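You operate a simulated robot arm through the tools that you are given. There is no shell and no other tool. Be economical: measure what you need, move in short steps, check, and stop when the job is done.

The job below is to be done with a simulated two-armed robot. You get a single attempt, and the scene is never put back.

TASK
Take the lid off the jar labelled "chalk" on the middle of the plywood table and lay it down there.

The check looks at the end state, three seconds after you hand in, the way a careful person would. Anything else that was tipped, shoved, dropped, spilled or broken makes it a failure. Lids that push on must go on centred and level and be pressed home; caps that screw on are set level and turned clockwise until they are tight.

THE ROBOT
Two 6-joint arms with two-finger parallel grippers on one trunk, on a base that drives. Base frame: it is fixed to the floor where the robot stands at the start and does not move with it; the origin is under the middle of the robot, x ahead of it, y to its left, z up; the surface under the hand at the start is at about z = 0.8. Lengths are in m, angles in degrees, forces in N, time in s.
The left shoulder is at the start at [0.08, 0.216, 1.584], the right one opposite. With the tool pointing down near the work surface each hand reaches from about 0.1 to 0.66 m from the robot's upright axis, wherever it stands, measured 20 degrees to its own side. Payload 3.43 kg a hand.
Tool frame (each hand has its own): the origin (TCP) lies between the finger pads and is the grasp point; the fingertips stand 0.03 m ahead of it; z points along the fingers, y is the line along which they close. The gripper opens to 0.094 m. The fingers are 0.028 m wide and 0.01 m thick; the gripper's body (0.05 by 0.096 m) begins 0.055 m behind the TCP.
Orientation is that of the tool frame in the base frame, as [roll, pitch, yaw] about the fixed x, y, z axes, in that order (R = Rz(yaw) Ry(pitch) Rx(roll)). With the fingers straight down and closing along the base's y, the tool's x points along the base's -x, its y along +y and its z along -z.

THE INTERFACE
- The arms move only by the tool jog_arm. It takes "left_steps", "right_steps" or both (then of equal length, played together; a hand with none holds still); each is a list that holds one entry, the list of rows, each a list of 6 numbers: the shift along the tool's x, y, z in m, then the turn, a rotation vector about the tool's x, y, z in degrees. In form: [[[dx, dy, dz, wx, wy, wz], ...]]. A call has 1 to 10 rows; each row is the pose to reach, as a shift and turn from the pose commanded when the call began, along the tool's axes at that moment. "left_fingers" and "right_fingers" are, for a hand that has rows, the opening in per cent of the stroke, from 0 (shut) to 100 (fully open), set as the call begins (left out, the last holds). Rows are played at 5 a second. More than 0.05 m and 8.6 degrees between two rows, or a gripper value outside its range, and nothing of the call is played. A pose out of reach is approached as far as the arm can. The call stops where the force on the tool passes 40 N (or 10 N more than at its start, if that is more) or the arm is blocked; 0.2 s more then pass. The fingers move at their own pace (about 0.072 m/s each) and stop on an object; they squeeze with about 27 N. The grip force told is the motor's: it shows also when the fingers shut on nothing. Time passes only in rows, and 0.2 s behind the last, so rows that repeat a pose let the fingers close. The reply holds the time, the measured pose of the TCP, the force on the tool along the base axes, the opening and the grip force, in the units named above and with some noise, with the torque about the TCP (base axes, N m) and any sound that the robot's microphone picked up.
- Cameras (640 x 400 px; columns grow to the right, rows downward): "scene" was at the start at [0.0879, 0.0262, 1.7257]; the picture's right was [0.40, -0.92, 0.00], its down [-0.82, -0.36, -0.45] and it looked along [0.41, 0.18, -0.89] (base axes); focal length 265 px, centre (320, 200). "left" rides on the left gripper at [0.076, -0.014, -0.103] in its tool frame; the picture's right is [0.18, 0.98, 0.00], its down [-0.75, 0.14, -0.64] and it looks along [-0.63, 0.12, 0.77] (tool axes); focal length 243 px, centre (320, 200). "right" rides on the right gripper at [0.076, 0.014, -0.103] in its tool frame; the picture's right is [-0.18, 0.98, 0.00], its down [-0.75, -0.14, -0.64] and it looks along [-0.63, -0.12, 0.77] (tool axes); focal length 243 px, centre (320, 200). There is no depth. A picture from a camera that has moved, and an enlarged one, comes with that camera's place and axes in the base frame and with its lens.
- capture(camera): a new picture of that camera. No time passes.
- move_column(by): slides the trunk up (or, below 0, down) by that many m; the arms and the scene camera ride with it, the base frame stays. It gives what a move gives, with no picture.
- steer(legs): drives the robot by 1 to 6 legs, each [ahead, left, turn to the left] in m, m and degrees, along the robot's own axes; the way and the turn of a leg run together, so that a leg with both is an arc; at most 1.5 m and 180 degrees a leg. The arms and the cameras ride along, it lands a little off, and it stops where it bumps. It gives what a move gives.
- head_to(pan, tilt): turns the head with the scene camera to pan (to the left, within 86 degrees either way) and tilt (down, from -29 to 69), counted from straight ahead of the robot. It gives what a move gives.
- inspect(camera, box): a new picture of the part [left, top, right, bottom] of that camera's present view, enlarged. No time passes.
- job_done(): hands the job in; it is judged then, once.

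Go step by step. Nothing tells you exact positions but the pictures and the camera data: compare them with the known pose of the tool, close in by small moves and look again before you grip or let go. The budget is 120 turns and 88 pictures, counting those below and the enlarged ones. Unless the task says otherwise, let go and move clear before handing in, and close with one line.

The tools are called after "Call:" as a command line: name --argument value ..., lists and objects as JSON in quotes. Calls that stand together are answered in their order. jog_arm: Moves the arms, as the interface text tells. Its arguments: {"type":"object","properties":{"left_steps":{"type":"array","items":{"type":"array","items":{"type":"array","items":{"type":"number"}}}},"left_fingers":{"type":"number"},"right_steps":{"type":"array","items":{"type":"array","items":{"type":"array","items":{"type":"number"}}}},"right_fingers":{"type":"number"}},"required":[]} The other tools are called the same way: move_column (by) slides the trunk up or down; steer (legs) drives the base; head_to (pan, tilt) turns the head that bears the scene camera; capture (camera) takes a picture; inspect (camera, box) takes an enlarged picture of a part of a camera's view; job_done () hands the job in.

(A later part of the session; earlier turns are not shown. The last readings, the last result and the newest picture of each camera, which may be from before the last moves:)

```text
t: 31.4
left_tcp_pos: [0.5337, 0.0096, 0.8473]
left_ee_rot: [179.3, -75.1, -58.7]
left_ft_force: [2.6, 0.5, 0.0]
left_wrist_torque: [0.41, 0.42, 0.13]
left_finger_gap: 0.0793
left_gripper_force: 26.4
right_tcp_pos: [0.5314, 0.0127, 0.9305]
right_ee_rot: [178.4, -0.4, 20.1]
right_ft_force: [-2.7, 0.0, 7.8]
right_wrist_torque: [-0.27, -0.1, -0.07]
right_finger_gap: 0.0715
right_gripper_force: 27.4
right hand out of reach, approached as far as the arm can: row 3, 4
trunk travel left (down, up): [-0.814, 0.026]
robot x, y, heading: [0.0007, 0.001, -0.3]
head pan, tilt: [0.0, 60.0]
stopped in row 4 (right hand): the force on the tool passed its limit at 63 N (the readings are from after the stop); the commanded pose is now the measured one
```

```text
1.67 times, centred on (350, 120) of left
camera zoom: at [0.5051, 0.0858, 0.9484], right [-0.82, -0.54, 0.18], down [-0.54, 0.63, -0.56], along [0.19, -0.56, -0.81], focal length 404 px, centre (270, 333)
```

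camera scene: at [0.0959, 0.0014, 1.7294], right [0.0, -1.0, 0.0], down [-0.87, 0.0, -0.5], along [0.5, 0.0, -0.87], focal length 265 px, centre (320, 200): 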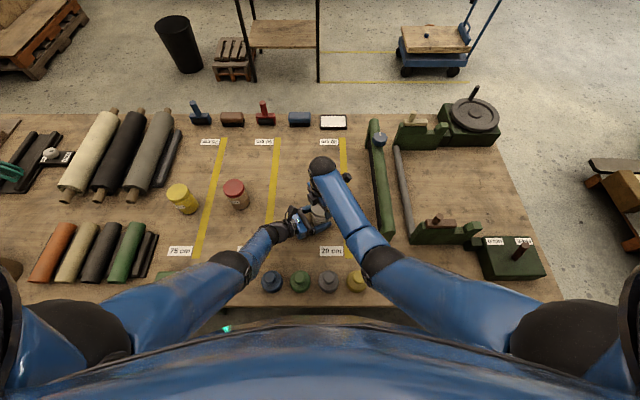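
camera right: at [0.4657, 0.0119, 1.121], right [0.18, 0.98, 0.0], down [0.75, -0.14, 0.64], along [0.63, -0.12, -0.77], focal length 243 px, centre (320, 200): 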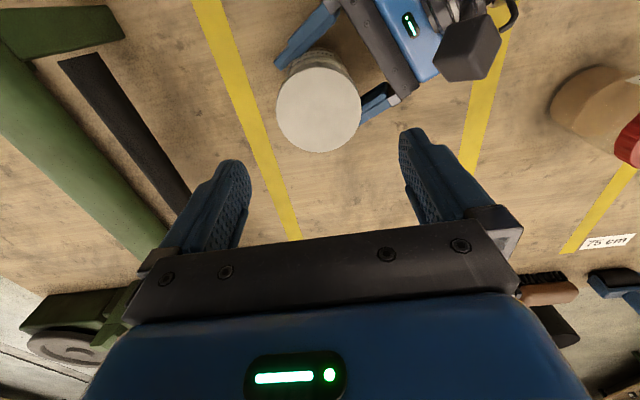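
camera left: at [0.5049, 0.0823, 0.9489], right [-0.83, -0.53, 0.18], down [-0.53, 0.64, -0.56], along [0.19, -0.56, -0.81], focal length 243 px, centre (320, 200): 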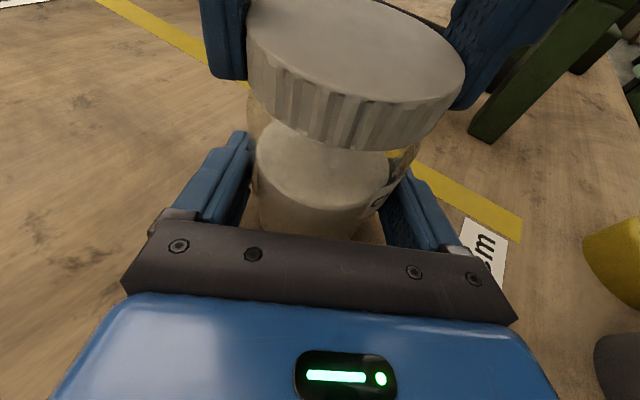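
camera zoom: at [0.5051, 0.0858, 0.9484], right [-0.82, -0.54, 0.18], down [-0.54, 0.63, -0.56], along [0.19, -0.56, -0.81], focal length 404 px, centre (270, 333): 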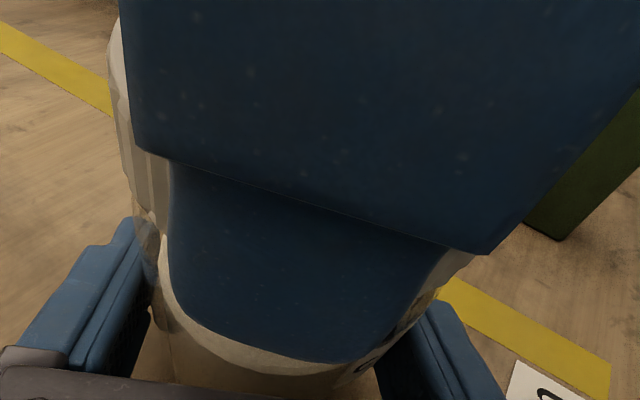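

The wrist reached its end near yaw +16° and the arm pushed the lid sideways by about 15 mm. I reverse that shift now to bring the lid back over the jar's original place, before judging the state.

Call:
jog_arm --right_steps '[[[0.0006, 0.0047, 0, 0.4, 0, 5], [0.0012, 0.0094, 0, 0.8, 0, 10], [0.0019, 0.0141, 0, 1.2, 0, 15], [0.0025, 0.0185, 0.0005, 1.6, 0, 20], [0.0025, 0.0185, 0.0005, 1.6, 0, 20]]]'

Call:
capture --camera "left"

Call:
inspect --camera "scene" --box '[240, 150, 400, 250]'

```text
t: 32.6
left_tcp_pos: [0.5342, 0.0097, 0.846]
left_ee_rot: [179.0, -74.8, -58.4]
left_ft_force: [3.3, -11.0, -4.0]
left_wrist_torque: [0.55, 0.21, -0.09]
left_finger_gap: 0.0772
left_gripper_force: 26.6
right_tcp_pos: [0.5409, -0.0047, 0.928]
right_ee_rot: [-179.9, -0.4, -0.1]
right_ft_force: [-3.5, 9.8, 1.3]
right_wrist_torque: [0.31, 0.12, 0.05]
right_finger_gap: 0.0713
right_gripper_force: 26.7
trunk travel left (down, up): [-0.814, 0.026]
robot x, y, heading: [-0.0012, -0.0015, 0.1]
head pan, tilt: [0.0, 60.0]
```

```text
52 pictures are left
camera left: at [0.5067, 0.0852, 0.9476], right [-0.82, -0.54, 0.18], down [-0.54, 0.63, -0.56], along [0.19, -0.56, -0.81], focal length 243 px, centre (320, 200)
```

left: 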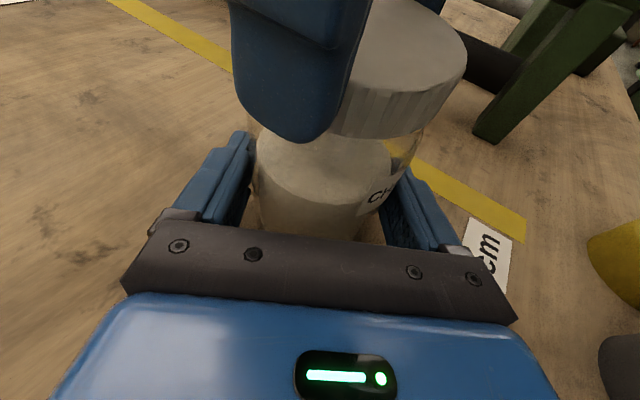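

```text
4.00 times, centred on (320, 200) of scene
camera zoom: at [0.0981, 0.001, 1.7293], right [0.0, -1.0, 0.0], down [-0.87, 0.0, -0.5], along [0.5, 0.0, -0.87], focal length 1061 px, centre (320, 200)
```

zoom: 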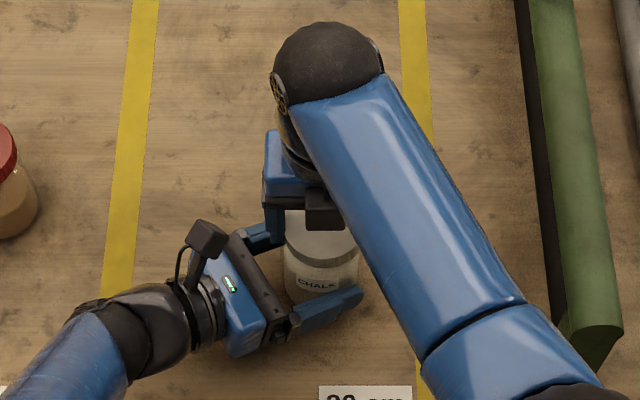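

The jar is back near its place, with its label turned slightly in the left grip. I open the right hand, rise clear and check.

Call:
jog_arm --right_steps '[[[0, 0, 0, 0, 0, 0], [0, 0, 0, 0, 0, 0], [0, 0, 0, 0, 0, 0], [0, 0, -0.03, 0, 0, 8], [0, 0, -0.06, 0, 0, 16], [0, 0, -0.09, 0, 0, 24], [0, 0, -0.09, 0, 0, 32], [0, 0, -0.09, 0, 0, 40]]]' --right_fingers 100

Call:
capture --camera "left"

Call:
inspect --camera "scene" --box '[240, 150, 400, 250]'

```text
t: 34.5
left_tcp_pos: [0.5351, 0.0101, 0.8461]
left_ee_rot: [178.9, -74.9, -58.5]
left_ft_force: [-0.3, 0.9, -2.1]
left_wrist_torque: [0.03, 0.01, 0.01]
left_finger_gap: 0.0775
left_gripper_force: 27.3
right_tcp_pos: [0.5394, -0.0018, 1.0199]
right_ee_rot: [-179.6, -0.2, -40.2]
right_ft_force: [1.0, -0.2, -0.2]
right_wrist_torque: [-0.02, -0.01, 0.0]
right_finger_gap: 0.0939
right_gripper_force: 0.1
trunk travel left (down, up): [-0.814, 0.026]
robot x, y, heading: [-0.0021, 0.0018, -0.0]
head pan, tilt: [0.0, 60.0]
```

```text
50 pictures are left
camera left: at [0.5067, 0.0854, 0.9476], right [-0.82, -0.54, 0.18], down [-0.54, 0.63, -0.56], along [0.19, -0.56, -0.81], focal length 243 px, centre (320, 200)
```

left: 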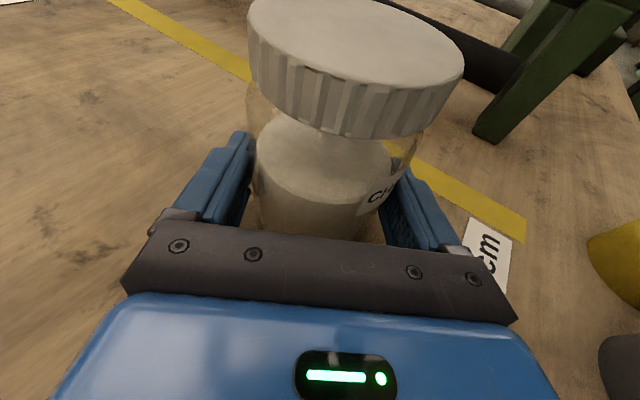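

```text
4.00 times, centred on (320, 200) of scene
camera zoom: at [0.0978, 0.0011, 1.7293], right [0.0, -1.0, 0.0], down [-0.87, 0.0, -0.5], along [0.5, 0.0, -0.87], focal length 1061 px, centre (320, 200)
```

zoom: 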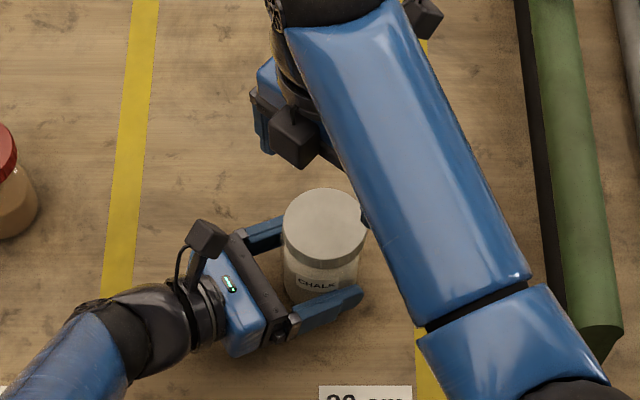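

The lid centre is still at (0.538, -0.003) and the jar is upright. I wind the right wrist back for a second turn.

Call:
jog_arm --right_steps '[[[0, 0, 0, 0, 0, 8], [0, 0, 0, 0, 0, 16], [0, 0, 0, 0, 0, 24], [0, 0, 0, 0, 0, 32], [0, 0, 0, 0, 0, 40], [0, 0, 0, 0, 0, 48], [0, 0, 0, 0, 0, 56], [0, 0, 0, 0, 0, 64], [0, 0, 0, 0, 0, 72], [0, 0, 0, 0, 0, 80]]]'

Call:
jog_arm --right_steps '[[[0, 0, 0, 0, 0, 8], [0, 0, 0, 0, 0, 16], [0, 0, 0, 0, 0, 24], [0, 0, 0, 0, 0, 32], [0, 0, 0, 0, 0, 40], [0, 0, 0, 0, 0, 48], [0, 0, 0, 0, 0, 56], [0, 0, 0, 0, 0, 64], [0, 0, 0, 0, 0, 70], [0, 0, 0, 0, 0, 70]]]'

Call:
capture --camera "right"

```text
t: 36.6
left_tcp_pos: [0.5342, 0.01, 0.847]
left_ee_rot: [179.0, -74.9, -58.5]
left_ft_force: [0.0, -0.1, -3.7]
left_wrist_torque: [0.05, 0.0, 0.0]
left_finger_gap: 0.077
left_gripper_force: 26.5
right_tcp_pos: [0.5406, -0.0038, 1.0185]
right_ee_rot: [-179.6, 0.3, -120.1]
right_ft_force: [0.2, 0.0, 0.1]
right_wrist_torque: [0.0, -0.02, 0.02]
right_finger_gap: 0.0938
right_gripper_force: 0.1
trunk travel left (down, up): [-0.814, 0.026]
robot x, y, heading: [-0.0009, -0.0015, -0.1]
head pan, tilt: [0.0, 60.0]
```

```text
t: 38.9
left_tcp_pos: [0.5354, 0.0112, 0.8475]
left_ee_rot: [178.9, -74.9, -58.5]
left_ft_force: [-0.4, 0.0, -3.4]
left_wrist_torque: [0.01, -0.01, -0.03]
left_finger_gap: 0.077
left_gripper_force: 27.1
right_tcp_pos: [0.5403, -0.0048, 1.0186]
right_ee_rot: [179.8, 0.4, 169.9]
right_ft_force: [0.2, -0.5, -1.3]
right_wrist_torque: [0.0, 0.0, 0.01]
right_finger_gap: 0.0939
right_gripper_force: 0.2
trunk travel left (down, up): [-0.814, 0.026]
robot x, y, heading: [0.0024, -0.0012, -0.2]
head pan, tilt: [0.0, 60.0]
```

```text
48 pictures are left
camera right: at [0.4681, 0.023, 1.1212], right [0.35, 0.94, 0.0], down [0.71, -0.27, 0.65], along [0.61, -0.23, -0.76], focal length 243 px, centre (320, 200)
```

right: 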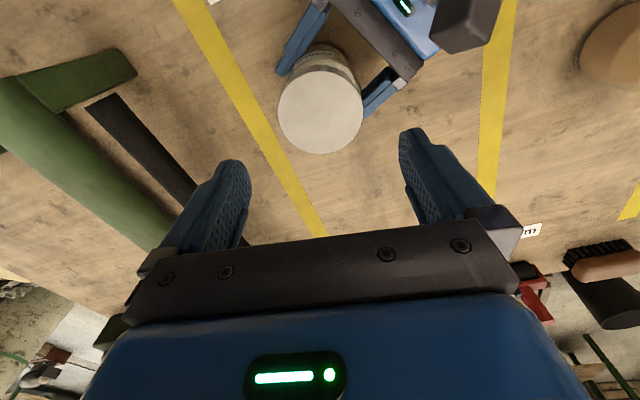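

The right hand is over the lid again. I descend and close.

Call:
jog_arm --right_steps '[[[0.001, 0.001, 0.03, 0, 0, 0], [0.001, 0.001, 0.06, 0, 0, 0], [0.001, 0.001, 0.08, 0, 0, 0], [0.001, 0.001, 0.0915, 0, 0, 0], [0.001, 0.001, 0.0915, 0, 0, 0]]]'

Call:
jog_arm --right_steps '[[[0, 0, 0, 0, 0, 0], [0, 0, 0, 0, 0, 0], [0, 0, 0, 0, 0, 0], [0, 0, 0, 0, 0, 0]]]' --right_fingers 0

```text
t: 40.0
left_tcp_pos: [0.5356, 0.0101, 0.8466]
left_ee_rot: [179.0, -74.9, -58.4]
left_ft_force: [0.5, -0.2, -3.2]
left_wrist_torque: [0.01, -0.01, -0.01]
left_finger_gap: 0.0771
left_gripper_force: 27.2
right_tcp_pos: [0.5392, -0.0016, 0.9277]
right_ee_rot: [179.8, 0.4, 170.0]
right_ft_force: [0.7, 0.0, 0.0]
right_wrist_torque: [0.0, -0.03, 0.01]
right_finger_gap: 0.0939
right_gripper_force: 0.1
trunk travel left (down, up): [-0.814, 0.026]
robot x, y, heading: [-0.0001, 0.0007, -0.0]
head pan, tilt: [0.0, 60.0]
```

```text
t: 41.0
left_tcp_pos: [0.5338, 0.0088, 0.847]
left_ee_rot: [179.1, -74.9, -58.5]
left_ft_force: [0.7, -0.6, -1.6]
left_wrist_torque: [-0.01, -0.01, -0.01]
left_finger_gap: 0.0772
left_gripper_force: 27.0
right_tcp_pos: [0.5394, -0.0033, 0.9285]
right_ee_rot: [179.8, 0.4, 170.0]
right_ft_force: [0.3, -0.9, 0.3]
right_wrist_torque: [0.0, 0.0, 0.01]
right_finger_gap: 0.0716
right_gripper_force: 26.4
trunk travel left (down, up): [-0.814, 0.026]
robot x, y, heading: [0.0008, -0.0003, -0.2]
head pan, tilt: [0.0, 60.0]
```

The grip is clean, with almost no side load. I turn counter-clockwise again with no rise and watch the vertical force.

Call:
jog_arm --right_steps '[[[0, 0, 0, 0, 0, -8], [0, 0, 0, 0, 0, -16], [0, 0, 0, 0, 0, -24], [0, 0, 0, 0, 0, -32], [0, 0, -0.0003, 0, 0, -40], [0, 0, -0.0004, 0, 0, -48], [0, 0, -0.0005, 0, 0, -56], [0, 0, -0.0006, 0, 0, -64], [0, 0, -0.0007, 0, 0, -72], [0, 0, -0.0008, 0, 0, -80]]]'

Call:
capture --camera "left"

```text
t: 43.2
left_tcp_pos: [0.5339, 0.0092, 0.8462]
left_ee_rot: [178.9, -74.8, -58.5]
left_ft_force: [-3.9, 9.1, -8.0]
left_wrist_torque: [-0.57, -0.34, 0.16]
left_finger_gap: 0.0767
left_gripper_force: 26.9
right_tcp_pos: [0.5397, -0.0024, 0.9294]
right_ee_rot: [-179.5, 0.2, -109.8]
right_ft_force: [3.5, -7.4, 8.6]
right_wrist_torque: [0.09, -0.04, -0.12]
right_finger_gap: 0.0714
right_gripper_force: 27.0
trunk travel left (down, up): [-0.814, 0.026]
robot x, y, heading: [-0.0015, -0.002, 0.2]
head pan, tilt: [0.0, 60.0]
```

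```text
47 pictures are left
camera left: at [0.5059, 0.086, 0.9474], right [-0.82, -0.54, 0.18], down [-0.54, 0.63, -0.56], along [0.19, -0.56, -0.81], focal length 243 px, centre (320, 200)
```

left: 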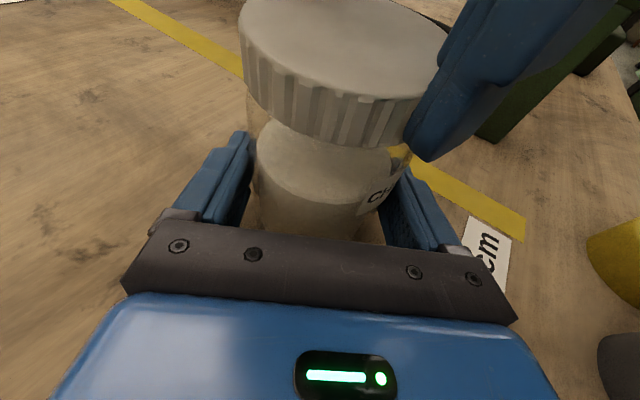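

It is still threaded and rising, with a light upward push on the hand. I continue with a little rise.

Call:
jog_arm --right_steps '[[[0.0003, -0.0006, -0.0006, 0, 0, -8], [0.0003, -0.0006, -0.0008, 0, 0, -16], [0.0003, -0.0006, -0.001, 0, 0, -24], [0.0003, -0.0006, -0.0012, 0, 0, -32], [0.0003, -0.0006, -0.0014, 0, 0, -40], [0.0003, -0.0006, -0.0016, 0, 0, -48], [0.0003, -0.0006, -0.0018, 0, 0, -56], [0.0003, -0.0006, -0.002, 0, 0, -64], [0.0003, -0.0006, -0.0022, 0, 0, -72], [0.0003, -0.0006, -0.0022, 0, 0, -80]]]'

Call:
capture --camera "left"

```text
t: 45.5
left_tcp_pos: [0.5346, 0.01, 0.8465]
left_ee_rot: [178.9, -74.9, -58.5]
left_ft_force: [-13.6, 4.7, -2.7]
left_wrist_torque: [-0.23, -0.82, -0.05]
left_finger_gap: 0.0772
left_gripper_force: 27.2
right_tcp_pos: [0.5411, -0.0029, 0.9316]
right_ee_rot: [-179.6, -0.3, -29.8]
right_ft_force: [13.7, -4.2, 0.4]
right_wrist_torque: [-0.11, -0.28, -0.1]
right_finger_gap: 0.0716
right_gripper_force: 26.3
trunk travel left (down, up): [-0.814, 0.026]
robot x, y, heading: [0.0024, -0.0038, -0.2]
head pan, tilt: [0.0, 60.0]
```

```text
46 pictures are left
camera left: at [0.5061, 0.0852, 0.9473], right [-0.82, -0.54, 0.18], down [-0.54, 0.63, -0.56], along [0.19, -0.56, -0.81], focal length 243 px, centre (320, 200)
```

left: 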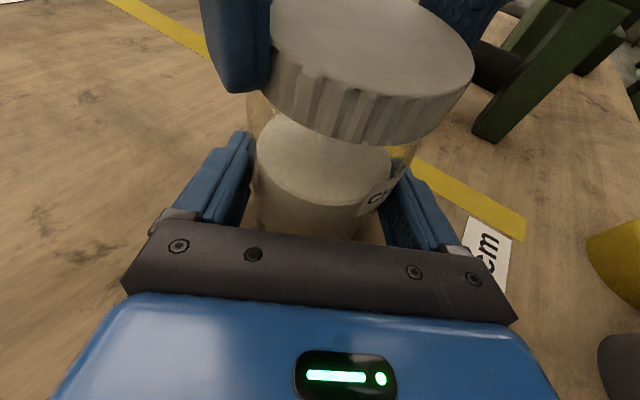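

I turn a final 24° within the wrist's range, then test with a small 2 mm lift.

Call:
jog_arm --right_steps '[[[0.0008, -0.0008, -0.0002, 0, 0, -8], [0.0008, -0.0008, -0.0004, 0, 0, -16], [0.0008, -0.0008, -0.0006, 0, 0, -24], [0.0008, -0.0008, -0.0013, 0, 0, -24], [0.0008, -0.0008, -0.002, 0, 0, -24], [0.0008, -0.0008, -0.0027, 0, 0, -24], [0.0008, -0.0008, -0.0027, 0, 0, -24]]]'

Call:
capture --camera "left"

```text
t: 47.0
left_tcp_pos: [0.5358, 0.0102, 0.8475]
left_ee_rot: [179.2, -74.9, -58.6]
left_ft_force: [-8.3, -6.0, -1.5]
left_wrist_torque: [0.39, -0.61, -0.21]
left_finger_gap: 0.0773
left_gripper_force: 26.6
right_tcp_pos: [0.5404, -0.0029, 0.9345]
right_ee_rot: [-179.8, -0.4, -5.9]
right_ft_force: [9.3, 5.6, -1.1]
right_wrist_torque: [0.1, -0.16, 0.08]
right_finger_gap: 0.0717
right_gripper_force: 27.0
trunk travel left (down, up): [-0.814, 0.026]
robot x, y, heading: [-0.0013, 0.0025, 0.1]
head pan, tilt: [0.0, 60.0]
```

```text
45 pictures are left
camera left: at [0.5068, 0.0852, 0.9478], right [-0.82, -0.54, 0.18], down [-0.54, 0.63, -0.56], along [0.19, -0.56, -0.81], focal length 243 px, centre (320, 200)
```

left: 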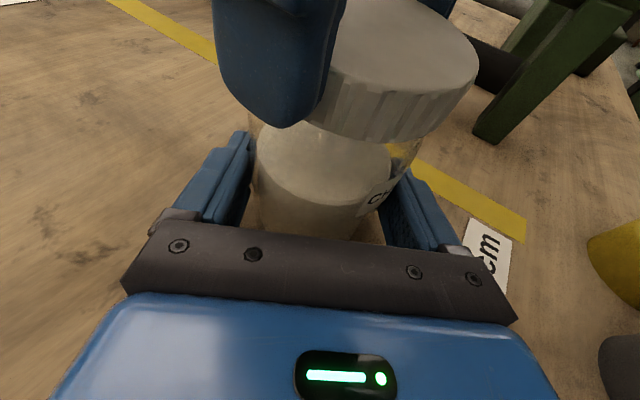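

It lifted without resistance, so the lid seems free. I lift in small steps and look.

Call:
jog_arm --right_steps '[[[0, 0, -0.002, 0, 0, 0], [0, 0, -0.004, 0, 0, 0], [0, 0, -0.006, 0, 0, 0], [0, 0, -0.008, 0, 0, 0], [0, 0, -0.008, 0, 0, 0]]]'

Call:
capture --camera "left"

```text
t: 48.2
left_tcp_pos: [0.5353, 0.0101, 0.848]
left_ee_rot: [179.1, -75.0, -58.4]
left_ft_force: [1.8, -2.0, -2.6]
left_wrist_torque: [0.07, 0.11, 0.0]
left_finger_gap: 0.0769
left_gripper_force: 27.2
right_tcp_pos: [0.5419, -0.0031, 0.9406]
right_ee_rot: [-179.8, -0.3, -6.0]
right_ft_force: [-1.8, 1.3, 0.3]
right_wrist_torque: [0.03, 0.07, 0.01]
right_finger_gap: 0.0708
right_gripper_force: 26.4
trunk travel left (down, up): [-0.814, 0.026]
robot x, y, heading: [0.0, 0.0017, 0.1]
head pan, tilt: [0.0, 60.0]
```

```text
44 pictures are left
camera left: at [0.507, 0.0855, 0.9479], right [-0.82, -0.54, 0.18], down [-0.54, 0.63, -0.56], along [0.19, -0.56, -0.81], focal length 243 px, centre (320, 200)
```

left: 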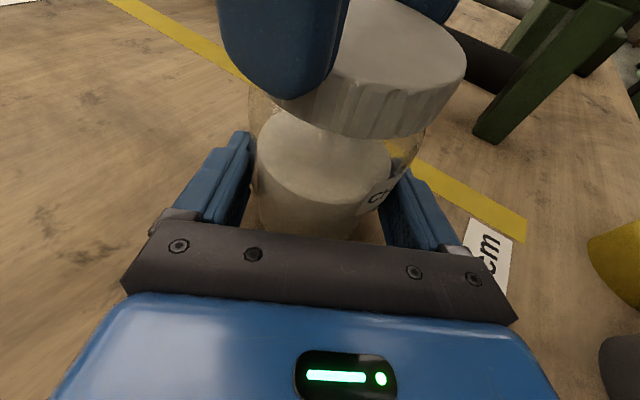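

The fingers slid up and the lid stayed on, so it is still threaded, though it has risen about 5 mm. I release, rise and wind back for another turn.

Call:
jog_arm --right_steps '[[[0, 0, 0, 0, 0, 0], [0, 0, 0, 0, 0, 0], [0, 0, -0.03, 0, 0, 8], [0, 0, -0.06, 0, 0, 16], [0, 0, -0.08, 0, 0, 24], [0, 0, -0.08, 0, 0, 32], [0, 0, -0.08, 0, 0, 40], [0, 0, -0.08, 0, 0, 48], [0, 0, -0.08, 0, 0, 56], [0, 0, -0.08, 0, 0, 64]]]' --right_fingers 100

Call:
jog_arm --right_steps '[[[0, 0, 0, 0, 0, 8], [0, 0, 0, 0, 0, 16], [0, 0, 0, 0, 0, 24], [0, 0, 0, 0, 0, 32], [0, 0, 0, 0, 0, 40], [0, 0, 0, 0, 0, 48], [0, 0, 0, 0, 0, 56], [0, 0, 0, 0, 0, 64], [0, 0, 0, 0, 0, 72], [0, 0, 0, 0, 0, 80]]]'

Call:
inspect --camera "left" --box '[200, 0, 500, 240]'

Call:
capture --camera "right"

```text
t: 50.5
left_tcp_pos: [0.5342, 0.0097, 0.8463]
left_ee_rot: [179.0, -74.9, -58.6]
left_ft_force: [0.6, -0.5, -3.1]
left_wrist_torque: [0.06, -0.02, 0.0]
left_finger_gap: 0.077
left_gripper_force: 27.2
right_tcp_pos: [0.5404, -0.0036, 1.0208]
right_ee_rot: [-179.6, 0.1, -70.1]
right_ft_force: [0.4, 0.2, -0.2]
right_wrist_torque: [0.0, -0.01, 0.01]
right_finger_gap: 0.0941
right_gripper_force: 0.0
trunk travel left (down, up): [-0.814, 0.026]
robot x, y, heading: [0.0029, -0.0023, -0.1]
head pan, tilt: [0.0, 60.0]
```

```text
t: 52.6
left_tcp_pos: [0.534, 0.0101, 0.8471]
left_ee_rot: [179.0, -74.9, -58.5]
left_ft_force: [-0.8, -0.6, -2.7]
left_wrist_torque: [0.04, 0.03, -0.02]
left_finger_gap: 0.0768
left_gripper_force: 27.7
right_tcp_pos: [0.5416, -0.003, 1.0206]
right_ee_rot: [-179.8, 0.3, -150.1]
right_ft_force: [-0.1, 0.7, 0.0]
right_wrist_torque: [-0.01, 0.06, 0.01]
right_finger_gap: 0.0938
right_gripper_force: 0.1
trunk travel left (down, up): [-0.814, 0.026]
robot x, y, heading: [0.0017, -0.0009, 0.1]
head pan, tilt: [0.0, 60.0]
```

```text
1.67 times, centred on (350, 120) of left
camera zoom: at [0.5067, 0.0855, 0.9476], right [-0.82, -0.54, 0.18], down [-0.54, 0.63, -0.56], along [0.19, -0.56, -0.81], focal length 404 px, centre (270, 333)
```

zoom: 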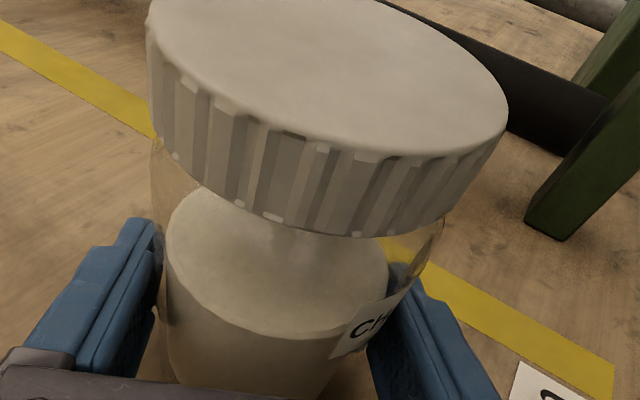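

```text
42 pictures are left
camera right: at [0.4686, -0.0281, 1.1234], right [-0.33, 0.94, 0.0], down [0.72, 0.25, 0.65], along [0.61, 0.21, -0.76], focal length 243 px, centre (320, 200)
```

right: 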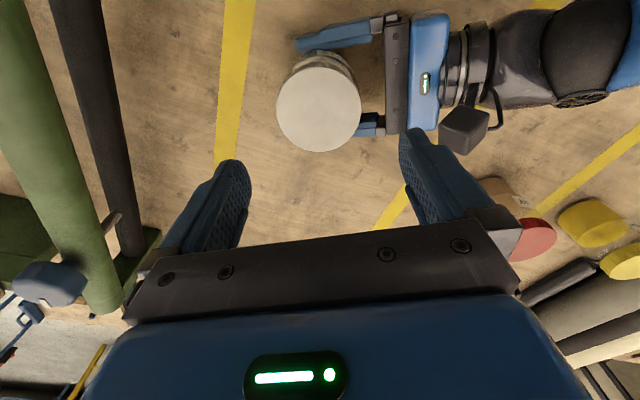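

The lid centre is near (0.539, -0.004). I wind back another 40°, descend and regrip.

Call:
jog_arm --right_steps '[[[0.002, 0, 0, 0, 0, 8], [0.002, 0, 0, 0, 0, 16], [0.002, 0, 0, 0, 0, 24], [0.002, 0, 0, 0, 0, 32], [0.002, 0, 0, 0, 0, 40], [0.002, 0, 0.03, 0, 0, 40], [0.002, 0, 0.06, 0, 0, 40], [0.002, 0, 0.08, 0, 0, 40], [0.002, 0, 0.0905, 0, 0, 40], [0.002, 0, 0.0905, 0, 0, 40]]]'

Call:
jog_arm --right_steps '[[[0, 0, 0, 0, 0, 0], [0, 0, 0, 0, 0, 0], [0, 0, 0, 0, 0, 0], [0, 0, 0, 0, 0, 0]]]' --right_fingers 0

Call:
jog_arm --right_steps '[[[0, 0, 0, 0, 0, -8], [0, 0, 0, 0, 0, -16], [0, 0, 0, 0, 0, -24], [0, 0, 0, 0, 0, -32], [0, 0, -0.0002, 0, 0, -40], [0, 0, -0.0004, 0, 0, -48], [0, 0, -0.0006, 0, 0, -56], [0, 0, -0.0008, 0, 0, -64], [0, 0, -0.001, 0, 0, -72], [0, 0, -0.0012, 0, 0, -80]]]'

Call:
capture --camera "left"

```text
t: 54.9
left_tcp_pos: [0.5345, 0.0098, 0.8469]
left_ee_rot: [179.0, -74.9, -58.5]
left_ft_force: [-0.6, -0.1, -3.0]
left_wrist_torque: [0.05, -0.03, -0.03]
left_finger_gap: 0.0772
left_gripper_force: 27.3
right_tcp_pos: [0.54, -0.005, 0.9303]
right_ee_rot: [179.7, 0.4, 170.0]
right_ft_force: [0.2, 0.0, -0.7]
right_wrist_torque: [0.02, 0.01, 0.01]
right_finger_gap: 0.0939
right_gripper_force: 0.1
trunk travel left (down, up): [-0.814, 0.026]
robot x, y, heading: [-0.0026, 0.0021, 0.0]
head pan, tilt: [0.0, 60.0]
```

```text
t: 55.9
left_tcp_pos: [0.535, 0.0104, 0.8473]
left_ee_rot: [179.0, -74.9, -58.5]
left_ft_force: [-0.1, -0.1, -3.3]
left_wrist_torque: [0.04, 0.03, -0.01]
left_finger_gap: 0.0769
left_gripper_force: 26.8
right_tcp_pos: [0.5404, -0.0043, 0.9309]
right_ee_rot: [179.9, 0.3, 170.0]
right_ft_force: [0.1, 0.0, -0.1]
right_wrist_torque: [0.03, 0.0, 0.02]
right_finger_gap: 0.0709
right_gripper_force: 27.0
trunk travel left (down, up): [-0.814, 0.026]
robot x, y, heading: [0.0007, 0.0017, -0.1]
head pan, tilt: [0.0, 60.0]
```

```text
t: 58.0
left_tcp_pos: [0.5354, 0.0089, 0.8474]
left_ee_rot: [179.0, -75.0, -58.6]
left_ft_force: [-0.6, 0.5, -2.7]
left_wrist_torque: [0.04, 0.02, 0.0]
left_finger_gap: 0.0769
left_gripper_force: 27.3
right_tcp_pos: [0.5405, -0.004, 0.9311]
right_ee_rot: [-179.8, 0.3, -109.7]
right_ft_force: [0.3, -0.5, 0.4]
right_wrist_torque: [0.0, -0.01, -0.01]
right_finger_gap: 0.0705
right_gripper_force: 27.0
trunk travel left (down, up): [-0.814, 0.026]
robot x, y, heading: [-0.0011, 0.0024, 0.0]
head pan, tilt: [0.0, 60.0]
```

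```text
41 pictures are left
camera left: at [0.5067, 0.0855, 0.9476], right [-0.82, -0.54, 0.18], down [-0.54, 0.63, -0.56], along [0.19, -0.56, -0.81], focal length 243 px, centre (320, 200)
```

left: 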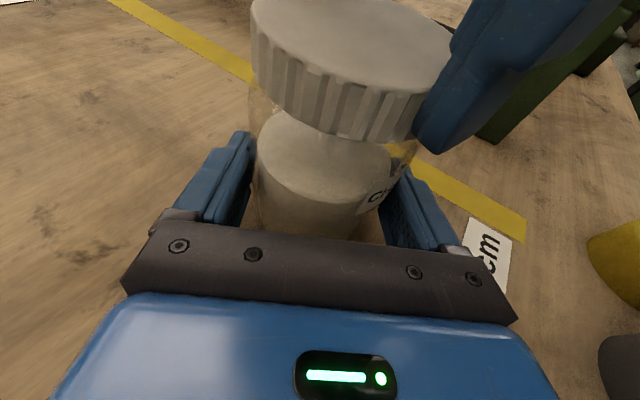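

The forces are now zero while turning, so the lid is off its thread. I lift it straight up.

Call:
jog_arm --right_steps '[[[0, 0, -0.004, 0, 0, 0], [0, 0, -0.008, 0, 0, 0], [0, 0, -0.014, 0, 0, 0], [0, 0, -0.02, 0, 0, 0], [0, 0, -0.03, 0, 0, 0], [0, 0, -0.03, 0, 0, 0]]]'

Call:
capture --camera "left"

```text
t: 59.5
left_tcp_pos: [0.5346, 0.0088, 0.8464]
left_ee_rot: [179.0, -74.9, -58.5]
left_ft_force: [0.5, -0.7, -3.0]
left_wrist_torque: [0.0, 0.03, 0.0]
left_finger_gap: 0.0767
left_gripper_force: 26.6
right_tcp_pos: [0.5413, -0.0039, 0.9605]
right_ee_rot: [-179.7, 0.4, -110.0]
right_ft_force: [1.1, -0.3, -0.4]
right_wrist_torque: [0.01, 0.0, -0.01]
right_finger_gap: 0.0707
right_gripper_force: 26.8
trunk travel left (down, up): [-0.814, 0.026]
robot x, y, heading: [-0.0002, -0.0022, 0.2]
head pan, tilt: [0.0, 60.0]
```

```text
40 pictures are left
camera left: at [0.5067, 0.0855, 0.9476], right [-0.82, -0.54, 0.18], down [-0.54, 0.63, -0.56], along [0.19, -0.56, -0.81], focal length 243 px, centre (320, 200)
```

left: 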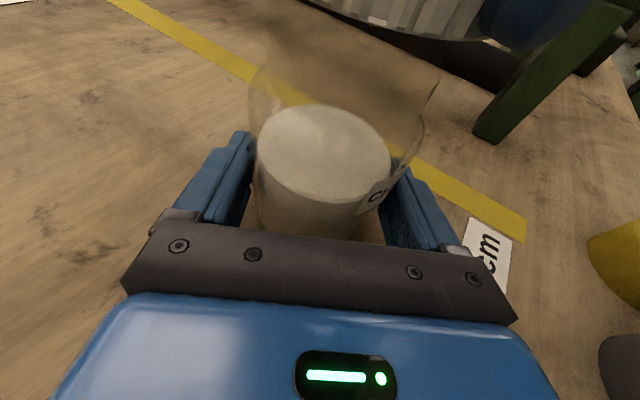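

The lid is off and in the right hand. I raise it, carry it back to about (0.42, 0.0) and turn the wrist to neutral.

Call:
jog_arm --right_steps '[[[0, 0, -0.04, 0, 0, 4], [0.004, 0.012, -0.06, 0, 0, 12], [0.008, 0.025, -0.06, 0, 0, 20], [0.012, 0.037, -0.06, 0, 0, 28], [0.017, 0.052, -0.06, 0, 0, 36], [0.022, 0.067, -0.06, 0, 0, 44], [0.027, 0.082, -0.06, 0, 0, 52], [0.032, 0.098, -0.06, 0, 0, 60], [0.037, 0.114, -0.06, 0, 0, 68], [0.037, 0.114, -0.06, 0, 0, 70]]]'

Call:
capture --camera "scene"

Call:
capture --camera "right"

```text
t: 61.6
left_tcp_pos: [0.5348, 0.0088, 0.848]
left_ee_rot: [178.9, -74.8, -58.4]
left_ft_force: [0.3, -0.6, -2.9]
left_wrist_torque: [0.02, 0.0, -0.01]
left_finger_gap: 0.0767
left_gripper_force: 27.0
right_tcp_pos: [0.4197, 0.0028, 1.0207]
right_ee_rot: [179.8, 0.5, 179.9]
right_ft_force: [0.9, 0.5, -0.2]
right_wrist_torque: [-0.02, -0.02, 0.01]
right_finger_gap: 0.0708
right_gripper_force: 26.7
trunk travel left (down, up): [-0.814, 0.026]
robot x, y, heading: [0.001, -0.0009, -0.5]
head pan, tilt: [0.0, 60.0]
```

```text
39 pictures are left
camera scene: at [0.0979, 0.0012, 1.7293], right [0.0, -1.0, 0.0], down [-0.87, 0.0, -0.5], along [0.5, 0.0, -0.87], focal length 265 px, centre (320, 200)
```

scene: 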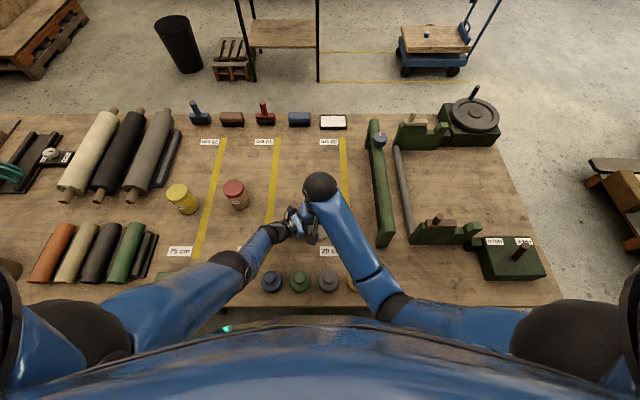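

```text
38 pictures are left
camera right: at [0.3436, 0.016, 1.123], right [0.19, 0.98, 0.0], down [0.75, -0.14, 0.65], along [0.64, -0.12, -0.76], focal length 243 px, centre (320, 200)
```

right: 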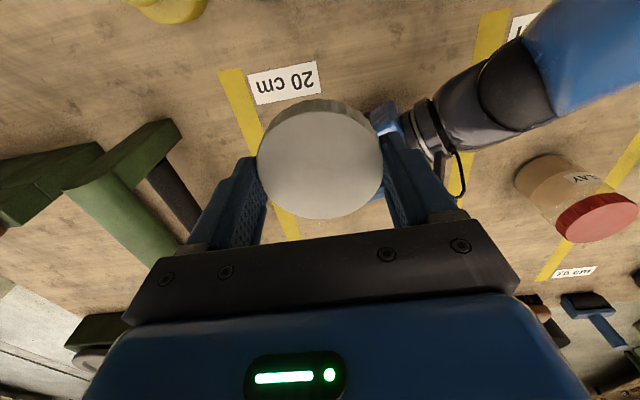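

The lid is held level. Now I open the left hand and back it straight off the jar.

Call:
jog_arm --left_steps '[[[0, 0, 0, 0, 0, 0], [0, 0, 0, 0, 0, 0], [0, 0, 0, 0, 0, 0]]]' --left_fingers 100

Call:
capture --camera "left"

```text
t: 62.5
left_tcp_pos: [0.5339, 0.0102, 0.8476]
left_ee_rot: [179.0, -75.0, -58.5]
left_ft_force: [0.3, -1.3, 0.3]
left_wrist_torque: [0.01, 0.04, -0.03]
left_finger_gap: 0.0941
left_gripper_force: 0.0
right_tcp_pos: [0.4194, 0.0019, 1.0201]
right_ee_rot: [179.9, 0.4, 180.0]
right_ft_force: [0.3, 0.7, 0.3]
right_wrist_torque: [0.02, 0.04, -0.02]
right_finger_gap: 0.0709
right_gripper_force: 27.1
trunk travel left (down, up): [-0.814, 0.026]
robot x, y, heading: [-0.0001, -0.0017, -0.2]
head pan, tilt: [0.0, 60.0]
```

```text
37 pictures are left
camera left: at [0.5066, 0.0855, 0.9478], right [-0.82, -0.54, 0.18], down [-0.54, 0.63, -0.56], along [0.19, -0.56, -0.81], focal length 243 px, centre (320, 200)
```

left: 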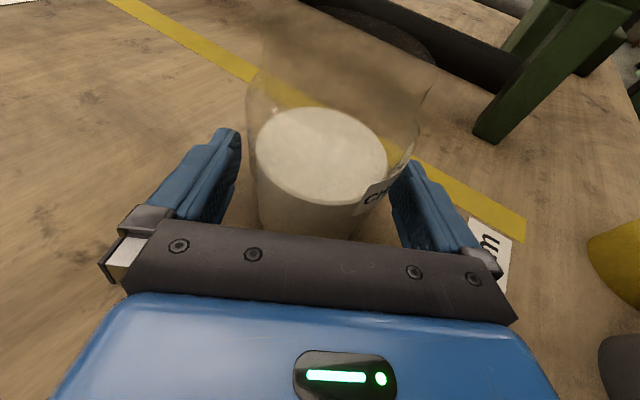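

The jar stands on its own. I retreat the left hand, then raise it.

Call:
jog_arm --left_steps '[[[0, 0, -0.03, 0, 0, 0], [0, 0, -0.06, 0, 0, 0], [0, 0, -0.095, 0, 0, 0], [0.04, 0, -0.11, 0, 0, 0], [0.08, 0, -0.14, 0, 0, 0], [0.11, 0, -0.18, 0, 0, 0], [0.13, 0, -0.22, 0, 0, 0], [0.13, 0, -0.22, 0, 0, 0]]]'

Call:
capture --camera "scene"

Call:
capture --camera "left"

```text
t: 64.2
left_tcp_pos: [0.4442, 0.164, 1.0307]
left_ee_rot: [179.0, -74.9, -58.4]
left_ft_force: [0.3, 0.3, -0.4]
left_wrist_torque: [-0.01, 0.0, 0.01]
left_finger_gap: 0.0937
left_gripper_force: 0.1
right_tcp_pos: [0.419, -0.0003, 1.0201]
right_ee_rot: [179.9, 0.4, -179.9]
right_ft_force: [-0.2, 0.3, 0.6]
right_wrist_torque: [-0.05, 0.0, 0.0]
right_finger_gap: 0.0709
right_gripper_force: 27.0
trunk travel left (down, up): [-0.814, 0.026]
robot x, y, heading: [-0.0017, 0.0004, 0.3]
head pan, tilt: [0.0, 60.0]
```

```text
36 pictures are left
camera scene: at [0.0973, 0.0009, 1.7294], right [0.0, -1.0, 0.0], down [-0.87, 0.0, -0.5], along [0.5, 0.0, -0.87], focal length 265 px, centre (320, 200)
```

scene: 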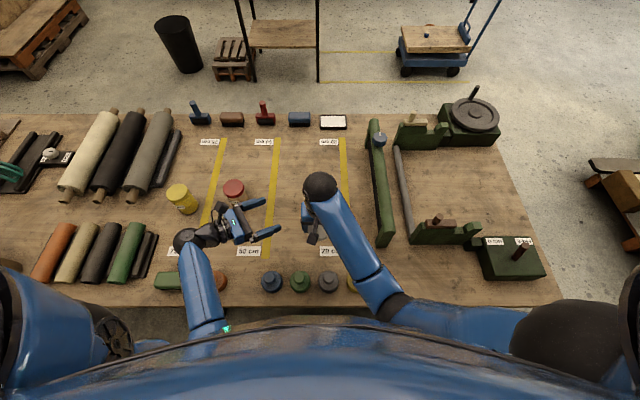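

```text
35 pictures are left
camera left: at [0.4162, 0.2401, 1.1315], right [-0.82, -0.54, 0.18], down [-0.54, 0.63, -0.56], along [0.19, -0.56, -0.81], focal length 243 px, centre (320, 200)
```

left: 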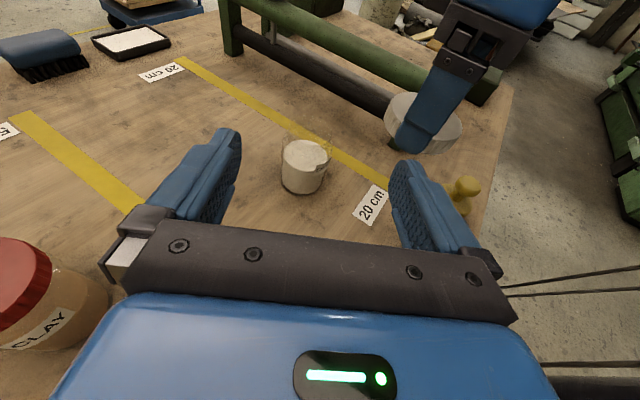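

Jar and left hand are clear. Now I lower the lid toward the table at (0.42, 0.0).

Call:
jog_arm --right_steps '[[[0, 0, 0.04, 0, -0.2, 0], [0, 0, 0.08, 0, -0.4, 0], [0, 0, 0.12, 0, -0.4, 0], [0, 0, 0.15, 0, -0.4, 0], [0, 0, 0.168, 0, -0.4, 0], [0, 0, 0.168, 0, -0.4, 0]]]'

Call:
capture --camera "left"

Call:
capture --camera "right"

```text
t: 65.7
left_tcp_pos: [0.4441, 0.1646, 1.0303]
left_ee_rot: [179.1, -74.8, -58.6]
left_ft_force: [-0.4, 0.2, -0.5]
left_wrist_torque: [-0.03, 0.0, 0.02]
left_finger_gap: 0.0938
left_gripper_force: 0.1
right_tcp_pos: [0.4198, -0.0, 0.8512]
right_ee_rot: [-180.0, 0.8, -179.9]
right_ft_force: [-0.1, 0.4, 0.3]
right_wrist_torque: [-0.03, 0.02, -0.02]
right_finger_gap: 0.0708
right_gripper_force: 26.8
trunk travel left (down, up): [-0.814, 0.026]
robot x, y, heading: [-0.0001, 0.0023, 0.0]
head pan, tilt: [0.0, 60.0]
```

```text
34 pictures are left
camera left: at [0.4163, 0.2401, 1.1313], right [-0.82, -0.54, 0.18], down [-0.54, 0.63, -0.56], along [0.19, -0.56, -0.81], focal length 243 px, centre (320, 200)
```

left: 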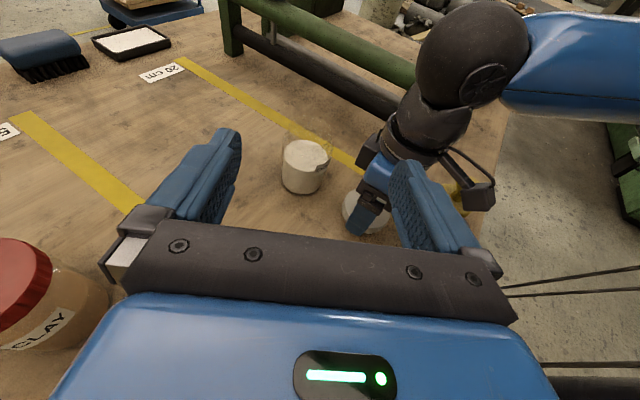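

```text
33 pictures are left
camera right: at [0.3432, 0.0144, 0.9545], right [0.18, 0.98, 0.01], down [0.74, -0.14, 0.65], along [0.64, -0.12, -0.76], focal length 243 px, centre (320, 200)
```

right: 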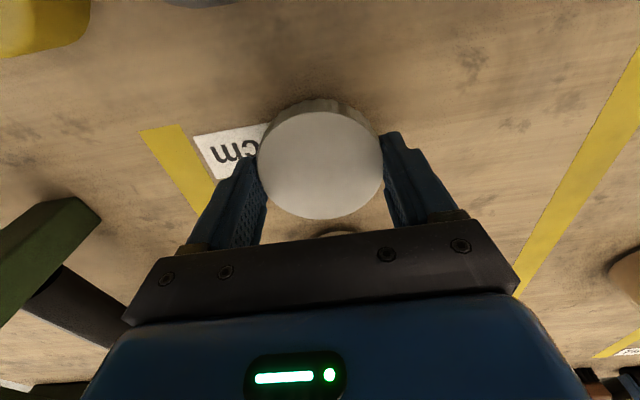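

The "20 cm" tag lies under that spot. I move the left hand further away and shift the lid to about (0.435, 0.05), which is bare wood.

Call:
jog_arm --left_steps '[[[0, 0, -0.04, 0, 0, 0], [0, 0, -0.08, 0, 0, 0], [0.01, 0, -0.12, 0, 0, 0], [0.01, 0, -0.12, 0, 0, 0]]]'

Call:
jog_arm --right_steps '[[[-0.005, 0.017, 0, 0, 0, 0], [-0.01, 0.034, 0, 0, -0.4, 0], [-0.015, 0.05, 0, 0, 0.8, 0], [-0.015, 0.05, 0, 0, 0.8, 0]]]'

Call:
capture --camera "right"

Call:
capture --camera "scene"

```text
t: 66.7
left_tcp_pos: [0.3867, 0.2646, 1.0713]
left_ee_rot: [179.1, -74.9, -58.6]
left_ft_force: [0.0, -0.1, 0.4]
left_wrist_torque: [0.02, -0.03, 0.01]
left_finger_gap: 0.0939
left_gripper_force: 0.1
right_tcp_pos: [0.4202, -0.0002, 0.8533]
right_ee_rot: [179.8, 0.8, 180.0]
right_ft_force: [0.5, 0.5, 0.3]
right_wrist_torque: [-0.02, -0.03, -0.02]
right_finger_gap: 0.0707
right_gripper_force: 26.9
trunk travel left (down, up): [-0.814, 0.026]
robot x, y, heading: [-0.0009, 0.0051, 0.0]
head pan, tilt: [0.0, 60.0]
```

```text
t: 67.7
left_tcp_pos: [0.3884, 0.2634, 1.0703]
left_ee_rot: [179.1, -74.9, -58.5]
left_ft_force: [0.2, 0.5, 0.6]
left_wrist_torque: [-0.02, 0.02, 0.0]
left_finger_gap: 0.094
left_gripper_force: 0.1
right_tcp_pos: [0.4355, 0.0496, 0.8536]
right_ee_rot: [179.9, 0.0, 179.9]
right_ft_force: [0.5, 0.0, 0.4]
right_wrist_torque: [-0.02, -0.03, -0.01]
right_finger_gap: 0.0709
right_gripper_force: 27.4
trunk travel left (down, up): [-0.814, 0.026]
robot x, y, heading: [0.0005, 0.0011, -0.1]
head pan, tilt: [0.0, 60.0]
```

```text
32 pictures are left
camera right: at [0.3604, 0.064, 0.9568], right [0.18, 0.98, 0.0], down [0.75, -0.14, 0.64], along [0.63, -0.12, -0.77], focal length 243 px, centre (320, 200)
```

right: 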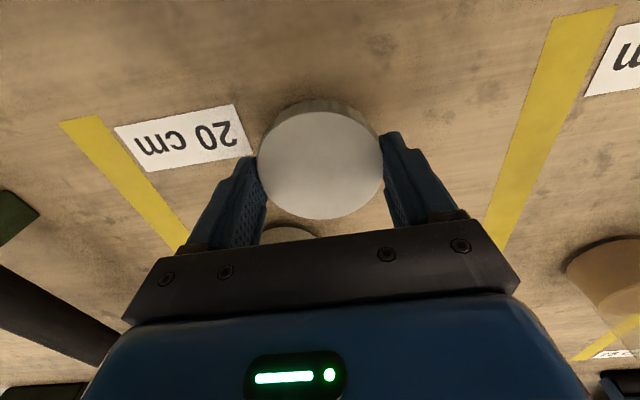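

```text
31 pictures are left
camera scene: at [0.0971, 0.0011, 1.7294], right [0.0, -1.0, 0.0], down [-0.87, 0.0, -0.5], along [0.5, 0.0, -0.87], focal length 265 px, centre (320, 200)
```

scene: 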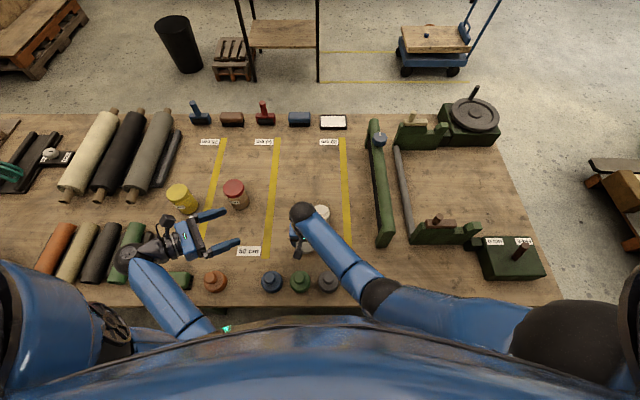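

The spot is clear wood. I lower in fine steps until I feel the table.

Call:
jog_arm --right_steps '[[[0, 0, 0.005, 0, 0, 0], [0, 0, 0.01, 0, 0, 0], [0, 0, 0.013, 0, 0, 0], [0, 0, 0.015, 0, 0, 0], [0, 0, 0.017, 0, 0, 0], [0, 0, 0.017, 0, 0, 0]]]'

Call:
inspect --camera "right" --box '[220, 60, 420, 260]'

```text
t: 69.0
left_tcp_pos: [0.3873, 0.2638, 1.0715]
left_ee_rot: [179.1, -74.9, -58.6]
left_ft_force: [0.5, -0.3, 0.1]
left_wrist_torque: [-0.01, 0.02, 0.02]
left_finger_gap: 0.0939
left_gripper_force: 0.1
right_tcp_pos: [0.4355, 0.0502, 0.8361]
right_ee_rot: [179.9, 0.1, 180.0]
right_ft_force: [-0.8, -0.1, -0.4]
right_wrist_torque: [0.01, 0.01, 0.0]
right_finger_gap: 0.0709
right_gripper_force: 27.2
trunk travel left (down, up): [-0.814, 0.026]
robot x, y, heading: [0.0016, 0.001, -0.2]
head pan, tilt: [0.0, 60.0]
```

```text
2.00 times, centred on (320, 160) of right
camera zoom: at [0.3599, 0.0647, 0.9392], right [0.18, 0.98, 0.0], down [0.75, -0.14, 0.64], along [0.63, -0.12, -0.77], focal length 485 px, centre (320, 280)
```

zoom: 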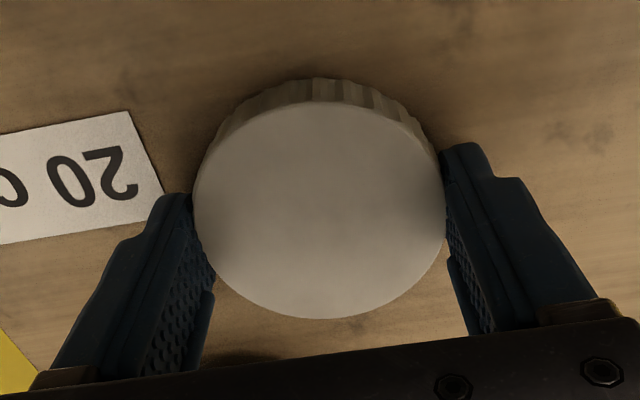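

No contact yet. I continue down in 1 mm steps.

Call:
jog_arm --right_steps '[[[0, 0, 0.001, 0, 0, 0], [0, 0, 0.002, 0, 0, 0], [0, 0, 0.003, 0, 0, 0], [0, 0, 0.0035, 0, 0, 0], [0, 0, 0.0035, 0, 0, 0]]]'

```text
t: 70.2
left_tcp_pos: [0.3869, 0.2629, 1.0707]
left_ee_rot: [179.1, -74.9, -58.4]
left_ft_force: [-0.1, 0.3, 0.1]
left_wrist_torque: [0.02, -0.03, -0.03]
left_finger_gap: 0.094
left_gripper_force: 0.1
right_tcp_pos: [0.4352, 0.0511, 0.8343]
right_ee_rot: [179.9, 0.0, 180.0]
right_ft_force: [0.0, -0.1, -1.1]
right_wrist_torque: [0.0, 0.01, 0.01]
right_finger_gap: 0.0708
right_gripper_force: 27.2
trunk travel left (down, up): [-0.814, 0.026]
robot x, y, heading: [0.0005, 0.0002, 0.2]
head pan, tilt: [0.0, 60.0]
```

Call:
jog_arm --right_steps '[[[0, 0, 0.001, 0, 0, 0], [0, 0, 0.0015, 0, 0, 0], [0, 0, 0.002, 0, 0, 0], [0, 0, 0.002, 0, 0, 0]]]'

```text
t: 71.2
left_tcp_pos: [0.386, 0.264, 1.0706]
left_ee_rot: [179.1, -74.9, -58.5]
left_ft_force: [0.4, -0.3, -0.1]
left_wrist_torque: [0.0, -0.02, -0.01]
left_finger_gap: 0.0938
left_gripper_force: 0.1
right_tcp_pos: [0.4367, 0.0511, 0.8327]
right_ee_rot: [179.9, 0.2, 180.0]
right_ft_force: [-0.4, -0.8, 2.4]
right_wrist_torque: [-0.12, 0.03, -0.01]
right_finger_gap: 0.0706
right_gripper_force: 26.7
trunk travel left (down, up): [-0.814, 0.026]
robot x, y, heading: [0.0015, -0.0037, -0.1]
head pan, tilt: [0.0, 60.0]
```

The lid touches the table (2.4 N). I settle it half a millimetre, open the fingers and rise.

Call:
jog_arm --right_steps '[[[0, 0, 0.0005, 0, 0, 0], [0, 0, 0.0005, 0, 0, 0]]]'

Call:
jog_arm --right_steps '[[[0, 0, 0, 0, 0, 0], [0, 0, 0, 0, 0, 0], [0, 0, 0, 0, 0, 0], [0, 0, -0.02, 0, 0, 0], [0, 0, -0.06, 0, 0, 0], [0, 0, -0.1, 0, 0, 0], [0, 0, -0.14, 0, 0, 0], [0, -0.03, -0.17, 0, 0, 0], [0, -0.07, -0.17, 0, 0, 0], [0, -0.11, -0.17, 0, 0, 0]]]' --right_fingers 100

Call:
capture --camera "scene"

Call:
inspect --camera "scene" --box '[240, 180, 360, 290]'

```text
t: 71.8
left_tcp_pos: [0.3871, 0.2632, 1.0707]
left_ee_rot: [179.3, -74.9, -58.6]
left_ft_force: [-0.9, 0.2, -0.4]
left_wrist_torque: [0.01, -0.04, -0.02]
left_finger_gap: 0.094
left_gripper_force: 0.1
right_tcp_pos: [0.4364, 0.0512, 0.8321]
right_ee_rot: [179.8, 0.2, -180.0]
right_ft_force: [1.4, -1.0, 10.6]
right_wrist_torque: [-0.33, 0.11, 0.07]
right_finger_gap: 0.0709
right_gripper_force: 27.4
trunk travel left (down, up): [-0.814, 0.026]
robot x, y, heading: [-0.0022, -0.0004, 0.1]
head pan, tilt: [0.0, 60.0]
```

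```text
t: 74.0
left_tcp_pos: [0.3868, 0.2629, 1.0714]
left_ee_rot: [179.2, -75.0, -58.7]
left_ft_force: [-0.1, 1.5, -0.7]
left_wrist_torque: [-0.04, 0.0, 0.01]
left_finger_gap: 0.094
left_gripper_force: 0.0
right_tcp_pos: [0.4331, -0.0606, 1.0003]
right_ee_rot: [179.9, 0.1, -180.0]
right_ft_force: [-0.2, -1.0, -0.1]
right_wrist_torque: [0.01, -0.01, -0.01]
right_finger_gap: 0.0937
right_gripper_force: 0.1
trunk travel left (down, up): [-0.814, 0.026]
robot x, y, heading: [-0.0004, -0.0005, -0.1]
head pan, tilt: [0.0, 60.0]
```

```text
29 pictures are left
camera scene: at [0.0969, -0.0002, 1.7294], right [0.0, -1.0, 0.0], down [-0.87, 0.0, -0.5], along [0.5, 0.0, -0.87], focal length 265 px, centre (320, 200)
```

scene: 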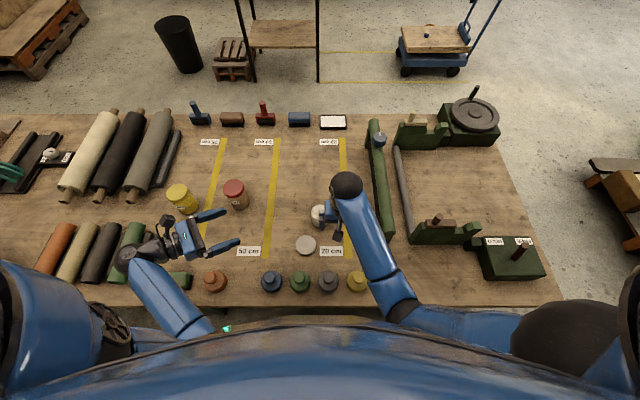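

```text
3.64 times, centred on (300, 235) of scene
camera zoom: at [0.0969, -0.0002, 1.7294], right [0.0, -1.0, 0.0], down [-0.87, 0.0, -0.5], along [0.5, 0.0, -0.87], focal length 964 px, centre (393, 73)
```

zoom: 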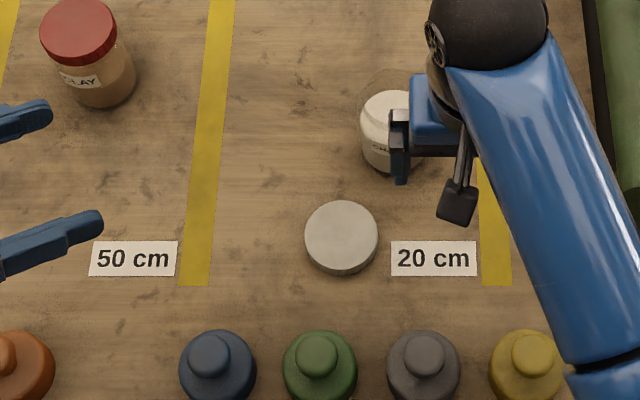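

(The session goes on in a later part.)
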